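You operate a simulated robot arm through the tools that you are given. There is no shell and no other tool. Be economical: measure what you need, move in short steps, check, and stop when the job is done.

The job below is to be done with a simulated robot arm. You get a single attempt, and the scene is never put back.

JOB
Put the cot label and the spool of teal ribbon in the enamel bowl.

It is judged by the outcome, as a careful person would: the job done as asked, and still so three seconds after it is handed in. It fails if anything else is knocked over, pushed out of place, dropped, spilled or broken.

ROBOT AND FRAMES
A 6-joint arm with a two-finger parallel gripper, fixed in place. Base frame: the origin is at the foot of the arm, x ahead of it, y to its left, z up; the work surface is at about z = 0. Units: cm, degrees, N and s.
With the tool pointing down near the work surface it reaches from about 14 to 58 cm from the base axis. Its first joint turns from -66.0 to 66.0 degrees. Payload 2.1 kg.
The TCP is the grasp point between the finger pads, 3 cm short of the fingertips. In the tool frame z runs along the fingers and y along their closing line. Largest opening 9.4 cm; finger width 2.8, thickness 1; the body of the gripper, 5 by 9.6 cm, starts 5.5 cm behind the TCP.
Orientation is that of the tool frame in the base frame, as a unit quaternion [x, y, z, w]. With the fingers straight down and closing along the base's y, the tool's x points along the base's -x, its y along +y and its z along -z.

CONTROLS
- The arm moves only by the tool drive_tool. Its argument "steps" is a list of rows, each an object of numbers (a shift or turn left out is 0, a gripper value left out holds the last): "ax", "ay", "az": the turn, a rotation vector about the tool's x, y, z in degrees; "x", "y", "z": the shift along the tool's x, y, z in m; "gripper": the finger opening in m, from 0 to 0.094. In form: [{"ax": .., "ay": .., "az": .., "x": .., "y": .., "z": .., "gripper": ..}, ...]. A call has 1 to 10 rows; each row is the pose to reach, as a shift and turn from the pose commanded when the call began, along the tool's axes at that moment. Rows are played at 5 a second. More than 5 cm and 8.6 degrees between two rows, or a gripper value outside its range, and nothing of the call is played. A pose out of reach is approached as far as the arm can. The call stops where the force on the tool passes 40 N (or 10 N more than at its start, if that is more) or the arm is blocked; 0.2 s more then pass. The fingers move at their own pace (about 7.2 cm/s each) and stop on an object; they squeeze with about 36 N. The grip force told is the motor's: it shows also when the fingers shut on nothing. Time passes only in rows, and 0.2 s behind the last, so rows that repeat a pose let the fingers close. It gives the time, the measured TCP pose, the force on the tool (base axes), the opening and the grip force at its end, in the units of the frame above (readings bear some noise).
- Cameras (640 x 400 px; columns grow to the right, rows downward): "scene" is fixed at [6.5, -38.71, 47.1]; the picture's right is [0.64, -0.77, 0.00], its down [-0.51, -0.42, -0.75] and it looks along [0.58, 0.48, -0.66] (base axes); focal length 214 px, centre (320, 200). "wrist" rides on the gripper at [-3.7, 0, -5.8] in the tool frame; the picture's right is [0.00, -1.00, 0.00], its down [0.97, 0.00, -0.24] and it looks along [0.24, 0.00, 0.97] (tool axes); focal length 218 px, centre (320, 200).
- grab_frame(camera): a new picture of that camera. No time passes.
- probe_pixels(camera, pixels): for up to 12 pixels [column, row] of the newest picture of that camera ("zoom" is the newest enlarged one), the place [x, y, z] in the base frame of the surface seen there, good to about 0.2 cm. No time passes.
- inspect(camera, box): a new picture of the part [left, top, right, bottom] of that camera's present view, enlarged. No time passes.
- finish_job(): hands the job in; it is judged then, once.

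Work in short steps. Measure before you move; look again where a grasp or a placing could have gone wrong, and mend it. You have 60 turns and 30 pictures in all, those below and enlarged ones among them. Open the gripper and draw the arm clear of the work before you hand the job in, unless the task says otherwise; then end with one line.

The tools are called by a JSON object that holds its "op" and its "data". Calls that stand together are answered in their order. drive_tool: Moves the arm, as the interface text tells. Its arguments: {"type":"object","properties":{"steps":{"type":"array","items":{"type":"object","properties":{"ax":{"type":"number"},"ay":{"type":"number"},"az":{"type":"number"},"x":{"type":"number"},"y":{"type":"number"},"z":{"type":"number"},"gripper":{"type":"number"}}}}},"required":["steps"]} The other tools are called the same way: grab_frame (camera) takes a picture; probe_pixels (camera, pixels) gives the place of the surface under pixels of a picture; inspect (camera, box) takes an enlarged picture of a part of a camera's view; finish_job () hands the job in.

At the start:

```text
clock: 0.0
tool_pos: [35.29, -11.4, 34.78]
orientation: [-0.002, 1.0, 0.0, 0.001]
wrist_force: [0.1, 0.5, -0.4]
opening: 9.38
finger_force: 0.2
```

scene: 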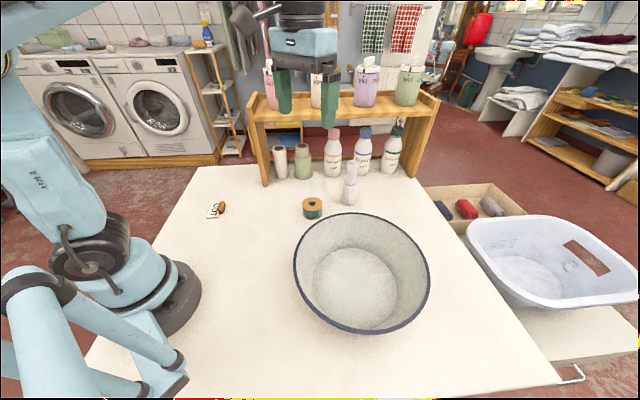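
wrist: 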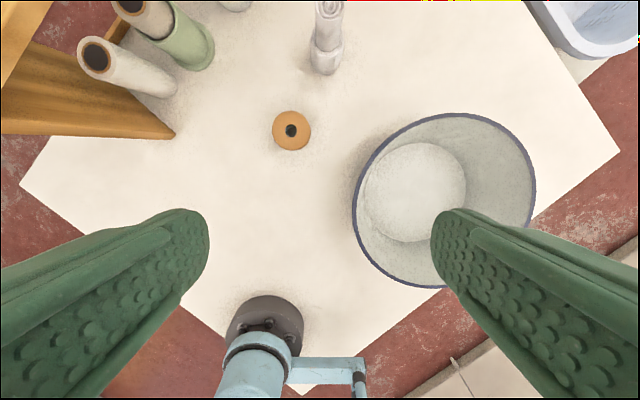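

The scene shows the spool near (312,208), a label with a brown item near (216,210), and the bowl near (362,272). I'll zoom in on these.

{"op": "inspect", "data": {"camera": "scene", "box": [190, 185, 250, 225]}}

{"op": "probe_pixels", "data": {"camera": "scene", "pixels": [[312, 200], [312, 213], [350, 190], [347, 203], [294, 265], [431, 275], [360, 214], [360, 332], [355, 285], [333, 175], [302, 170], [265, 185]]}}

{"op": "inspect", "data": {"camera": "scene", "box": [260, 120, 420, 220]}}

```text
10.00 times, centred on (220, 205) of scene
```

zoom: 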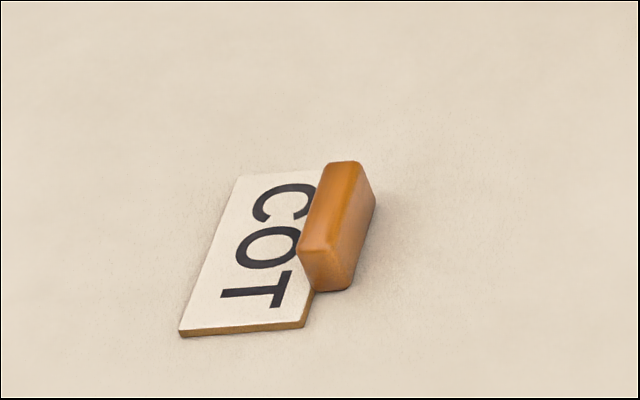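

```text
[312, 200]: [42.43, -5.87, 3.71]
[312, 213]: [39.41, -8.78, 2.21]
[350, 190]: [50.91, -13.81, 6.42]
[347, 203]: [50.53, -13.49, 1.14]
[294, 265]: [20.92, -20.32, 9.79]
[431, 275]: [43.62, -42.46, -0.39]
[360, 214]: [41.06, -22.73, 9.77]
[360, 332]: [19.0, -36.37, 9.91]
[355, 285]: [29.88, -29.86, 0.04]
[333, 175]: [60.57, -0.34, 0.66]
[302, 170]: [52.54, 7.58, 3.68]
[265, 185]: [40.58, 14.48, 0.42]
```

```text
4.00 times, centred on (340, 170) of scene
```

zoom: 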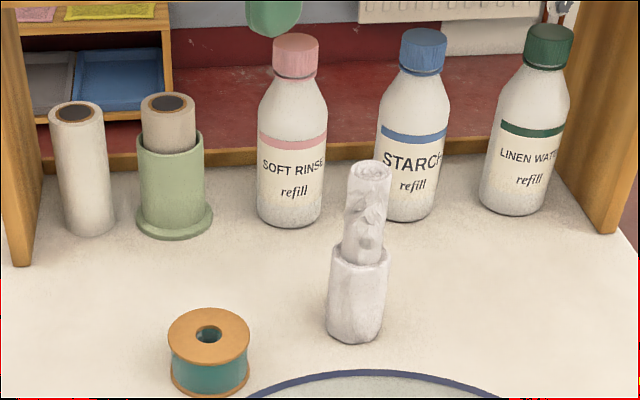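

The spool top is about z 3.7 and the bowl rim about z 9.8. Next I measure the label, the spool and the bowl rim in more detail.

{"op": "probe_pixels", "data": {"camera": "scene", "pixels": [[213, 203], [209, 217], [219, 217], [223, 203], [221, 209], [224, 205], [222, 212], [216, 208], [303, 203], [321, 203], [428, 295], [400, 228]]}}

{"op": "probe_pixels", "data": {"camera": "zoom", "pixels": [[170, 340], [248, 340], [210, 312], [210, 360], [185, 345], [235, 345], [368, 165], [355, 330], [360, 260], [190, 375], [230, 375]]}}

```text
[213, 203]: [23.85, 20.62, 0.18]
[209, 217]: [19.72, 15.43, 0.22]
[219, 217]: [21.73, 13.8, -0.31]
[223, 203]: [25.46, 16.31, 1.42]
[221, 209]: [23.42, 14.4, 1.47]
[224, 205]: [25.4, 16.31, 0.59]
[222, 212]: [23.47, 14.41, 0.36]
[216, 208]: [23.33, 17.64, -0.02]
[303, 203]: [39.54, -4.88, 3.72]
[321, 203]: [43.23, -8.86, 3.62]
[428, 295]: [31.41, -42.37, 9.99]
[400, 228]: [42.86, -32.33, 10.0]
```

```text
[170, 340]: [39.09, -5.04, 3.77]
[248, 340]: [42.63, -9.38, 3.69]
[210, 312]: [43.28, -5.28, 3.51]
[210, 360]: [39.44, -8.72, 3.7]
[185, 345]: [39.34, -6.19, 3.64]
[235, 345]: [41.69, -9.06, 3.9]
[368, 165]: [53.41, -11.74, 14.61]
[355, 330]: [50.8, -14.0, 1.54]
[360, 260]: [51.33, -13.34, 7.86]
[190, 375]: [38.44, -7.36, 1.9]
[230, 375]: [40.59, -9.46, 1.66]
```

Spool: centre about (41.2,-7.1), 5.4 wide, 3.7 high. Bowl: centre about (30.5,-29.5), rim radius about 12.5. I move above the spool, to z about 14.8.

{"op": "drive_tool", "data": {"steps": [{"x": -0.012, "y": 0.009, "z": 0.04, "gripper": 0.094}, {"x": -0.024, "y": 0.018, "z": 0.08}, {"x": -0.036, "y": 0.027, "z": 0.12}, {"x": -0.048, "y": 0.036, "z": 0.16}, {"x": -0.059, "y": 0.043, "z": 0.2}, {"x": -0.059, "y": 0.043, "z": 0.2}, {"x": -0.059, "y": 0.043, "z": 0.2}]}}

{"op": "grab_frame", "data": {"camera": "wrist"}}

```text
clock: 1.6
tool_pos: [41.21, -7.21, 14.95]
orientation: [-0.001, 1.0, 0.0, 0.002]
wrist_force: [-0.1, 0.3, -0.9]
opening: 9.38
finger_force: 0.0
```

```text
25 pictures are left
```

wrist: 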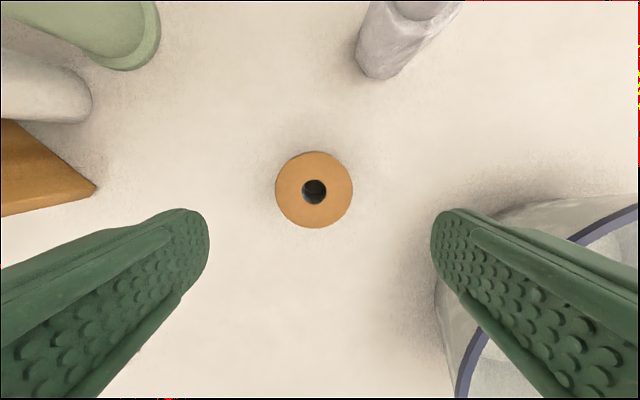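

The spool is at (314,190) in the wrist view. I probe its edges to refine the centre.

{"op": "probe_pixels", "data": {"camera": "wrist", "pixels": [[279, 190], [348, 190], [314, 155], [314, 224], [625, 212], [470, 370], [314, 191]]}}

```text
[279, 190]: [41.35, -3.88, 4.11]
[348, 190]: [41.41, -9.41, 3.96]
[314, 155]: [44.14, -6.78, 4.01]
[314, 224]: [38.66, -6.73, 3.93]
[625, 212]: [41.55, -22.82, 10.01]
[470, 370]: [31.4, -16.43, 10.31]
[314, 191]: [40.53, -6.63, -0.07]
```

Refined centre is (41.4,-6.65), top z 4.0. I descend to TCP z about 3.8 and close.

{"op": "drive_tool", "data": {"steps": [{"x": -0.002, "y": 0.0055, "z": 0.02}, {"x": -0.002, "y": 0.0055, "z": 0.05}, {"x": -0.002, "y": 0.0055, "z": 0.08}, {"x": -0.002, "y": 0.0055, "z": 0.1}, {"x": -0.002, "y": 0.0055, "z": 0.1115}, {"x": -0.002, "y": 0.0055, "z": 0.1115}, {"x": -0.002, "y": 0.0055, "z": 0.1115, "gripper": 0.03}, {"x": -0.002, "y": 0.0055, "z": 0.1115}, {"x": -0.002, "y": 0.0055, "z": 0.1115}, {"x": -0.002, "y": 0.0055, "z": 0.1115}]}}

```text
clock: 3.8
tool_pos: [41.45, -6.52, 3.95]
orientation: [0.0, 1.0, 0.0, 0.001]
wrist_force: [0.3, 1.0, 0.3]
opening: 6.11
finger_force: 36.4
```

The spool is gripped (opening 6.11, 36 N). I lift 13 cm and look.

{"op": "drive_tool", "data": {"steps": [{"z": -0.02}, {"z": -0.05}, {"z": -0.08}, {"z": -0.11}, {"z": -0.135}, {"z": -0.135}]}}

{"op": "grab_frame", "data": {"camera": "scene"}}

```text
clock: 5.2
tool_pos: [41.38, -6.66, 17.37]
orientation: [-0.001, 1.0, 0.001, 0.001]
wrist_force: [0.8, -0.3, 0.1]
opening: 6.15
finger_force: 35.4
```

```text
24 pictures are left
```

scene: 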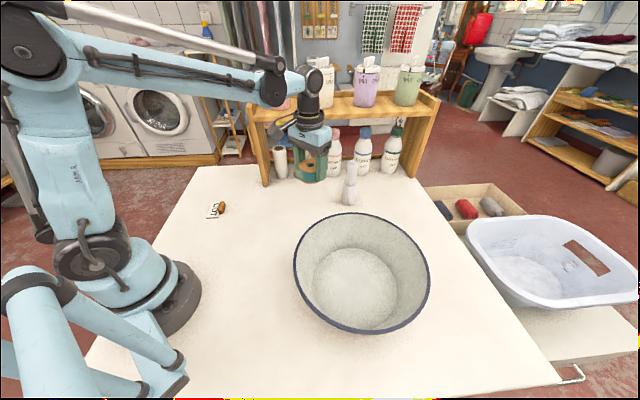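

Spool is held at (313,160). I probe the bowl floor's extent and the rim.

{"op": "probe_pixels", "data": {"camera": "scene", "pixels": [[318, 285], [392, 285], [355, 252], [355, 322], [355, 287], [297, 253], [427, 300], [355, 214], [365, 331], [330, 300], [380, 270]]}}

```text
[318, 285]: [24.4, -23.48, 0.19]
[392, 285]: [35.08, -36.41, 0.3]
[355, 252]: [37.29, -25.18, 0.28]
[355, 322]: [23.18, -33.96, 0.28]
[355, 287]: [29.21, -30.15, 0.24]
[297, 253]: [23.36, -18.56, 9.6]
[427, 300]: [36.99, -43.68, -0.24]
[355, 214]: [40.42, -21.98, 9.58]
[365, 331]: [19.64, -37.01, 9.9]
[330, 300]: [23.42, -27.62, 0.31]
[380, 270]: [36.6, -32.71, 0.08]
```

Bowl floor centre is about (30,-29.8), radius about 8. I carry the spool over (32,-32.5) at constant height.

{"op": "drive_tool", "data": {"steps": [{"x": 0.012, "y": -0.033}, {"x": 0.024, "y": -0.066}, {"x": 0.036, "y": -0.099}, {"x": 0.048, "y": -0.132}, {"x": 0.06, "y": -0.165}, {"x": 0.072, "y": -0.198}, {"x": 0.084, "y": -0.231}, {"x": 0.094, "y": -0.258}, {"x": 0.094, "y": -0.258}, {"x": 0.094, "y": -0.258}]}}

{"op": "grab_frame", "data": {"camera": "wrist"}}

```text
clock: 7.4
tool_pos: [32.01, -32.39, 17.37]
orientation: [-0.001, 1.0, 0.001, 0.001]
wrist_force: [0.0, 0.5, 0.3]
opening: 6.11
finger_force: 36.1
```

```text
23 pictures are left
```

wrist: 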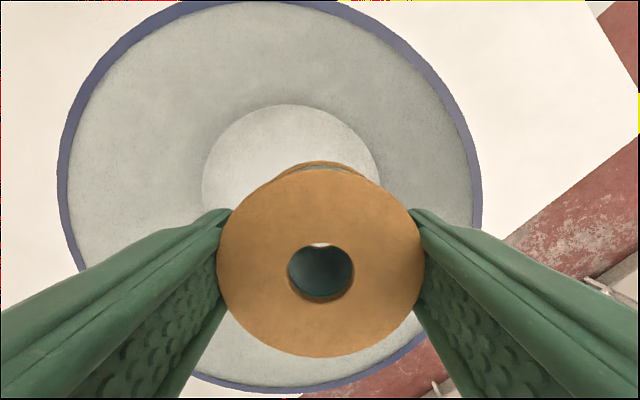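

The floor disc spans columns 203–380 here; I probe its edges and rim to check clearance on the right side before lowering.

{"op": "probe_pixels", "data": {"camera": "wrist", "pixels": [[207, 185], [372, 170], [290, 109], [240, 130], [350, 130], [64, 200], [479, 200], [265, 4], [280, 388], [210, 330], [440, 280], [430, 200]]}}

```text
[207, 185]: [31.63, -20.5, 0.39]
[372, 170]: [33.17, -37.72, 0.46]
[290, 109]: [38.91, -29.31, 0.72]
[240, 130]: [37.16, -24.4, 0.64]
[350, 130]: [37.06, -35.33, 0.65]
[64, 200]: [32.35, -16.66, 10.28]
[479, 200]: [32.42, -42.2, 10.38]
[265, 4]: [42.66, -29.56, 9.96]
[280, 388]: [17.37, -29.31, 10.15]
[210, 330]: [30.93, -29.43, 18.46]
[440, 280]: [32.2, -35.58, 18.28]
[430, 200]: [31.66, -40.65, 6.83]
```

Floor centre is (30,-29.4), radius about 8.7. I shift 0.8 cm toward the centre, lower to TCP z about 4.3 and check before releasing.

{"op": "drive_tool", "data": {"steps": [{"y": 0.008, "z": 0.03}, {"y": 0.008, "z": 0.06}, {"y": 0.008, "z": 0.09}, {"y": 0.008, "z": 0.11}, {"y": 0.008, "z": 0.125}, {"y": 0.008, "z": 0.1305}, {"y": 0.008, "z": 0.1305}, {"y": 0.008, "z": 0.1305}]}}

```text
clock: 9.2
tool_pos: [32.04, -31.54, 4.27]
orientation: [-0.001, 1.0, 0.0, 0.001]
wrist_force: [-0.3, 0.8, 27.0]
opening: 6.0
finger_force: 36.2
```

A 27 N upward force shows the spool is on the floor. I back up 1 mm, open slightly, and withdraw.

{"op": "drive_tool", "data": {"steps": [{"z": -0.001}, {"z": -0.001, "gripper": 0.072}, {"z": -0.001}, {"z": -0.001}, {"z": -0.03}, {"z": -0.06}, {"z": -0.09}, {"z": -0.12}, {"z": -0.135}, {"z": -0.135}]}}

{"op": "grab_frame", "data": {"camera": "wrist"}}

```text
clock: 11.4
tool_pos: [31.91, -31.59, 17.72]
orientation: [-0.001, 1.0, 0.0, 0.0]
wrist_force: [-0.3, 0.7, -0.1]
opening: 7.22
finger_force: 0.2
```

```text
22 pictures are left
```

wrist: 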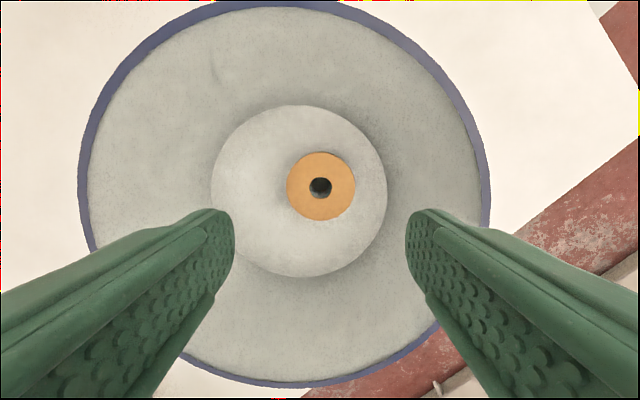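

The spool is standing in the bowl. I now traverse to above the label, around (24,16).

{"op": "drive_tool", "data": {"steps": [{"x": 0.008, "y": 0.0476}, {"x": 0.016, "y": 0.0952}, {"x": 0.024, "y": 0.1428}, {"x": 0.032, "y": 0.1904}, {"x": 0.04, "y": 0.238}, {"x": 0.048, "y": 0.2856}, {"x": 0.056, "y": 0.3332}, {"x": 0.064, "y": 0.3808}, {"x": 0.072, "y": 0.4284}, {"x": 0.08, "y": 0.476}]}}

{"op": "grab_frame", "data": {"camera": "wrist"}}

```text
clock: 13.6
tool_pos: [23.79, 16.2, 17.79]
orientation: [0.0, 1.0, 0.0, 0.0]
wrist_force: [-1.2, 0.1, -0.4]
opening: 7.23
finger_force: 0.0
```

```text
21 pictures are left
```

wrist: 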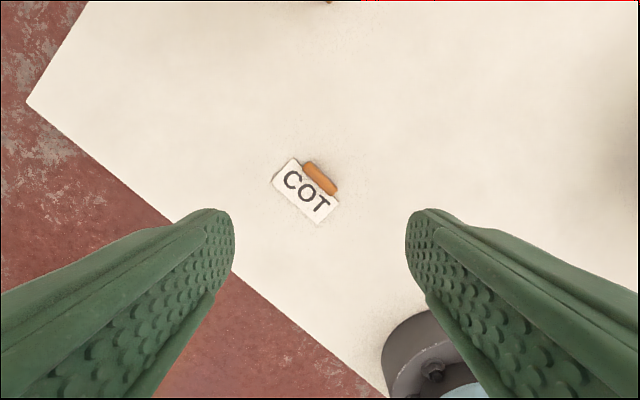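

{"op": "inspect", "data": {"camera": "wrist", "box": [258, 140, 354, 200]}}

```text
6.67 times, centred on (306, 170) of wrist
```

zoom: 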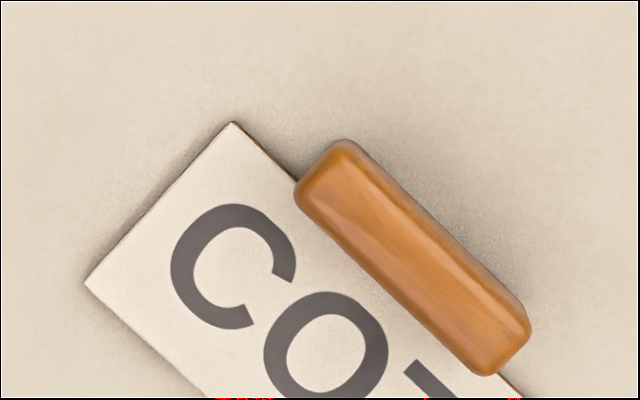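

The zoomed view shows a flat plate with a wooden grip block along its edge. I probe the block and the plate.

{"op": "probe_pixels", "data": {"camera": "zoom", "pixels": [[345, 152], [305, 195], [520, 325], [485, 365], [415, 260], [380, 220], [450, 300], [230, 130], [95, 282], [400, 175], [200, 220]]}}

{"op": "probe_pixels", "data": {"camera": "wrist", "pixels": [[318, 222], [336, 205], [274, 183], [292, 160]]}}

```text
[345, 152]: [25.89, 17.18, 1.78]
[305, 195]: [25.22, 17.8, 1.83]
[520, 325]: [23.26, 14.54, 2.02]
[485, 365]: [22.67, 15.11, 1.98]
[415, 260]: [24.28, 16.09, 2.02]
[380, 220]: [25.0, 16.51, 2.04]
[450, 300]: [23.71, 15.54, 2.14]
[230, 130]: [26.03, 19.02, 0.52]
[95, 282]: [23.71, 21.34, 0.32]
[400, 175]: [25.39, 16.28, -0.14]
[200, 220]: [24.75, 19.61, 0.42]
```

```text
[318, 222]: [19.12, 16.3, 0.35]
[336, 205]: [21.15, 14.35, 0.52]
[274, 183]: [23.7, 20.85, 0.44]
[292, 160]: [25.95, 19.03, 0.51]
```

The block is centred at (24.28,16.1), about 1 cm wide, top z 2.0, long axis at about 45.5°. I rotate -45.5° about tool z to close across it, centre, narrow the opening and descend partway.

{"op": "drive_tool", "data": {"steps": [{"az": -7.6, "x": -0.001, "gripper": 0.045}, {"az": -15.2, "x": -0.002}, {"az": -22.8, "x": -0.003}, {"az": -30.4, "x": -0.004, "z": 0.02}, {"az": -38, "x": -0.005, "y": -0.001, "z": 0.05}, {"az": -45.5, "x": -0.005, "y": -0.001, "z": 0.08}, {"az": -45.5, "x": -0.005, "y": -0.001, "z": 0.08}, {"az": -45.5, "x": -0.005, "y": -0.001, "z": 0.08}]}}

{"op": "grab_frame", "data": {"camera": "wrist"}}

```text
clock: 15.4
tool_pos: [24.48, 15.98, 9.6]
orientation: [-0.388, 0.922, 0.0, 0.001]
wrist_force: [0.5, 0.3, 0.7]
opening: 4.51
finger_force: 0.1
```

```text
19 pictures are left
```

wrist: 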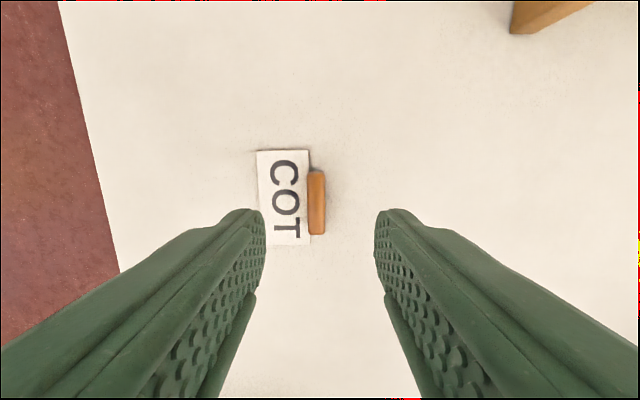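

The block is aligned vertically at column ~316, with the finger midline at 320. I verify its centre.

{"op": "probe_pixels", "data": {"camera": "wrist", "pixels": [[316, 203], [316, 176], [316, 230], [311, 203], [322, 203], [280, 200], [304, 240]]}}

```text
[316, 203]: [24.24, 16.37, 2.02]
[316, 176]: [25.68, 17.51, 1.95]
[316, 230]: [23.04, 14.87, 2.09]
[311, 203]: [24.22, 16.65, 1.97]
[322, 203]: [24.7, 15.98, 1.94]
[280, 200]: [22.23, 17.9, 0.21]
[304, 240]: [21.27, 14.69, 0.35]
```

I shift 2.5 mm along tool y, descend to TCP z about 3.8 so the tips clear the plate, and close.

{"op": "drive_tool", "data": {"steps": [{"x": -0.001, "y": 0.0025, "z": 0.02}, {"x": -0.001, "y": 0.0025, "z": 0.04}, {"x": -0.001, "y": 0.0025, "z": 0.052}, {"x": -0.001, "y": 0.0025, "z": 0.058}, {"x": -0.001, "y": 0.0025, "z": 0.058}, {"x": -0.001, "y": 0.0025, "z": 0.058, "gripper": 0.0}, {"x": -0.001, "y": 0.0025, "z": 0.058}, {"x": -0.001, "y": 0.0025, "z": 0.058}, {"x": -0.001, "y": 0.0025, "z": 0.058}, {"x": -0.001, "y": 0.0025, "z": 0.058}]}}

```text
clock: 17.6
tool_pos: [24.4, 16.17, 3.86]
orientation: [-0.387, 0.922, 0.001, 0.001]
wrist_force: [-0.4, -0.1, 0.4]
opening: 0.98
finger_force: 36.0
```

Gripped at 0.98 cm. I lift a little and check whether the plate comes along.

{"op": "drive_tool", "data": {"steps": [{"z": -0.01}, {"z": -0.02}, {"z": -0.03}, {"z": -0.03}]}}

{"op": "inspect", "data": {"camera": "scene", "box": [170, 145, 266, 225]}}

{"op": "grab_frame", "data": {"camera": "wrist"}}

```text
clock: 18.6
tool_pos: [24.3, 16.09, 6.96]
orientation: [-0.388, 0.922, 0.0, 0.0]
wrist_force: [0.4, 0.0, 0.3]
opening: 1.02
finger_force: 35.8
```

```text
5.00 times, centred on (218, 185) of scene
```

zoom: 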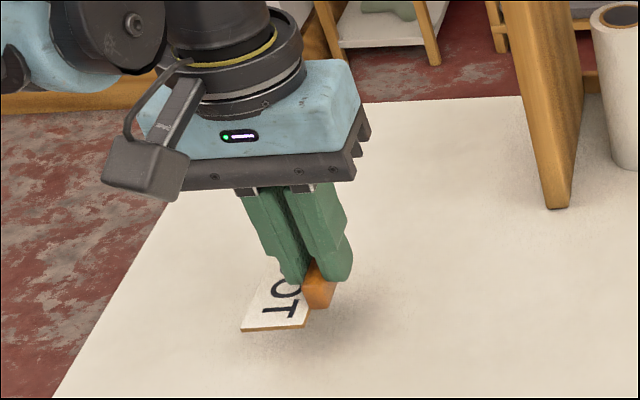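

```text
17 pictures are left
```

wrist: 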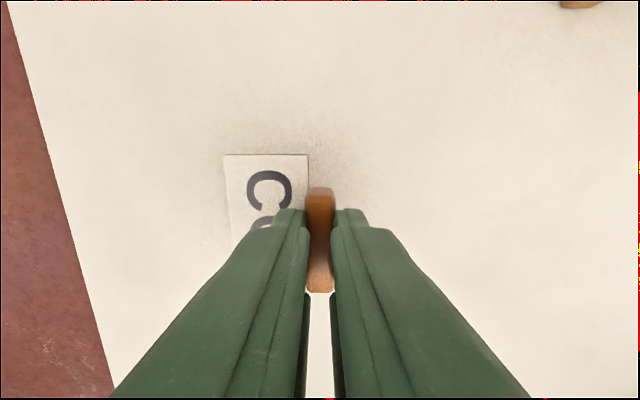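

The plate came up with the block. I lift to z about 17.

{"op": "drive_tool", "data": {"steps": [{"z": -0.025}, {"z": -0.05}, {"z": -0.075}, {"z": -0.1}, {"z": -0.1}]}}

{"op": "drive_tool", "data": {"steps": [{"x": 0.0287, "y": -0.0335}, {"x": 0.0575, "y": -0.0671}, {"x": 0.0862, "y": -0.1006}, {"x": 0.1149, "y": -0.1342}, {"x": 0.1436, "y": -0.1677}, {"x": 0.1724, "y": -0.2013}, {"x": 0.2011, "y": -0.2348}, {"x": 0.2298, "y": -0.2684}, {"x": 0.2586, "y": -0.302}, {"x": 0.2873, "y": -0.3355}]}}

{"op": "grab_frame", "data": {"camera": "wrist"}}

{"op": "grab_frame", "data": {"camera": "scene"}}

```text
clock: 19.8
tool_pos: [24.39, 16.18, 17.01]
orientation: [-0.387, 0.922, 0.0, 0.001]
wrist_force: [-0.7, 0.4, -0.1]
opening: 0.99
finger_force: 36.1
```

```text
clock: 22.0
tool_pos: [28.17, -27.94, 17.01]
orientation: [-0.388, 0.922, 0.001, 0.001]
wrist_force: [0.2, -0.8, 0.0]
opening: 0.98
finger_force: 35.9
```

```text
16 pictures are left
```

wrist: 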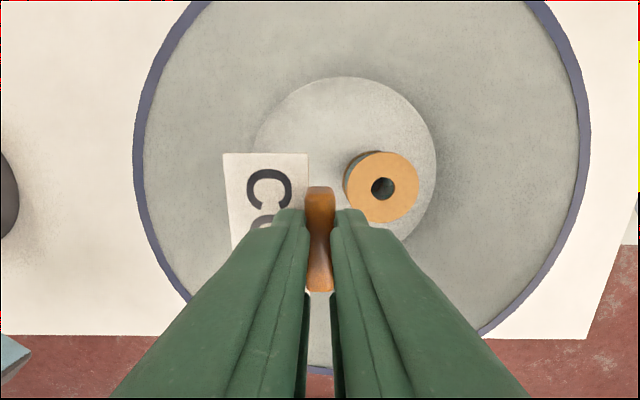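

```text
15 pictures are left
```

scene: 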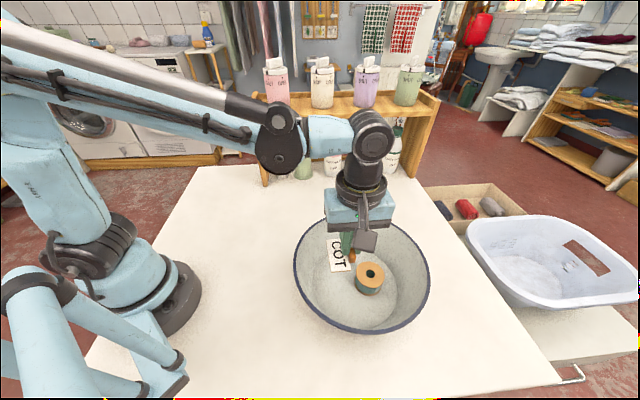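

The label hangs level over the bowl. I check the spool's position for clearance.

{"op": "probe_pixels", "data": {"camera": "wrist", "pixels": [[350, 188], [414, 188], [382, 157], [382, 219], [330, 130], [260, 130]]}}

```text
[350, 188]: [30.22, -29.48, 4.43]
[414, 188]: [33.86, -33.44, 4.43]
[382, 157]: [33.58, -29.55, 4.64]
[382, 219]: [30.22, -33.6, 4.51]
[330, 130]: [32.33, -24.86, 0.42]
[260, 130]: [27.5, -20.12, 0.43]
```

Spool centre is (32,-31.5), so there is clearance. I lower to TCP z about 4.4.

{"op": "drive_tool", "data": {"steps": [{"z": 0.03}, {"z": 0.06}, {"z": 0.09}, {"z": 0.11}, {"z": 0.12}, {"z": 0.124}, {"z": 0.126}, {"z": 0.126}]}}

{"op": "inspect", "data": {"camera": "scene", "box": [288, 200, 448, 300]}}

```text
clock: 23.8
tool_pos: [28.11, -27.9, 4.35]
orientation: [-0.388, 0.922, -0.001, 0.001]
wrist_force: [0.1, -0.3, 20.9]
opening: 0.99
finger_force: 35.4
```

```text
4.00 times, centred on (368, 250) of scene
```

zoom: 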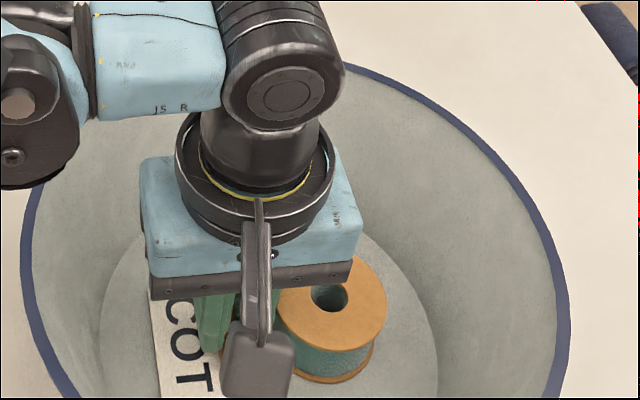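

The 21 N contact shows the label is on the floor. I ease 1 mm up, open slightly to 2 cm, and withdraw.

{"op": "drive_tool", "data": {"steps": [{"z": -0.001}, {"z": -0.001, "gripper": 0.02}, {"z": -0.001}, {"z": -0.001}, {"z": -0.03}, {"z": -0.06}, {"z": -0.09}, {"z": -0.12}, {"z": -0.16}, {"z": -0.16}]}}

{"op": "drive_tool", "data": {"steps": [{"x": -0.03, "y": 0.03}, {"x": -0.06, "y": 0.06}, {"x": -0.09, "y": 0.09}, {"x": -0.12, "y": 0.12}, {"x": -0.12, "y": 0.12, "gripper": 0.06}, {"x": -0.12, "y": 0.12}]}}

{"op": "grab_frame", "data": {"camera": "scene"}}

{"op": "inspect", "data": {"camera": "scene", "box": [282, 205, 442, 335]}}

```text
clock: 26.0
tool_pos: [28.15, -27.69, 20.35]
orientation: [-0.388, 0.922, 0.001, 0.001]
wrist_force: [-0.7, 0.2, 0.2]
opening: 2.0
finger_force: 0.1
```

```text
clock: 27.4
tool_pos: [28.05, -11.02, 20.34]
orientation: [-0.388, 0.922, 0.0, 0.001]
wrist_force: [-0.2, -0.1, -0.1]
opening: 6.0
finger_force: 0.1
```

```text
13 pictures are left
```

scene: 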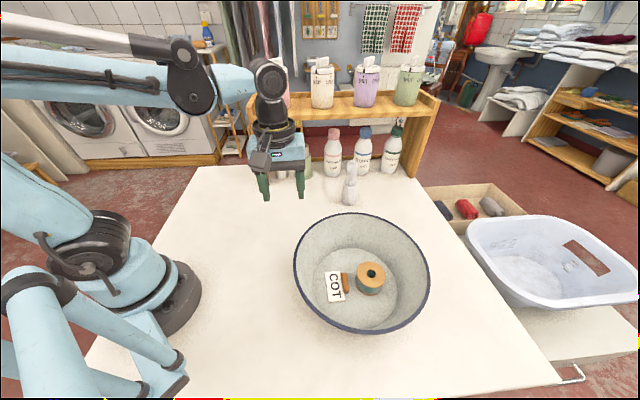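

```text
3.08 times, centred on (362, 270) of scene
```

zoom: 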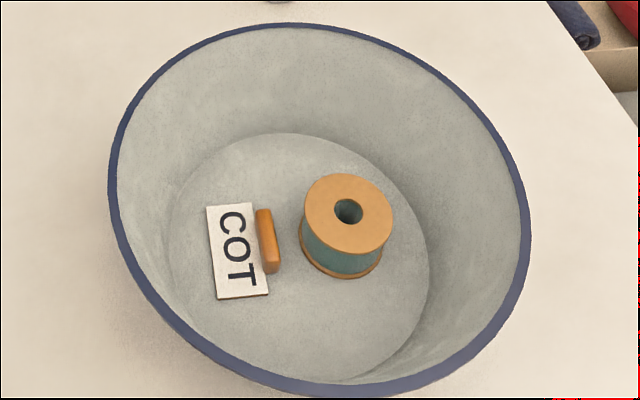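

The label (335,287) and the spool (370,278) both rest on the bowl floor, the bowl hasn't moved, and the arm is clear. I hand the job in.

{"op": "finish_job", "data": {}}

```text
The job is handed in.
```

The cot label and the spool of teal ribbon are both resting on the floor of the enamel bowl, and nothing else was moved.
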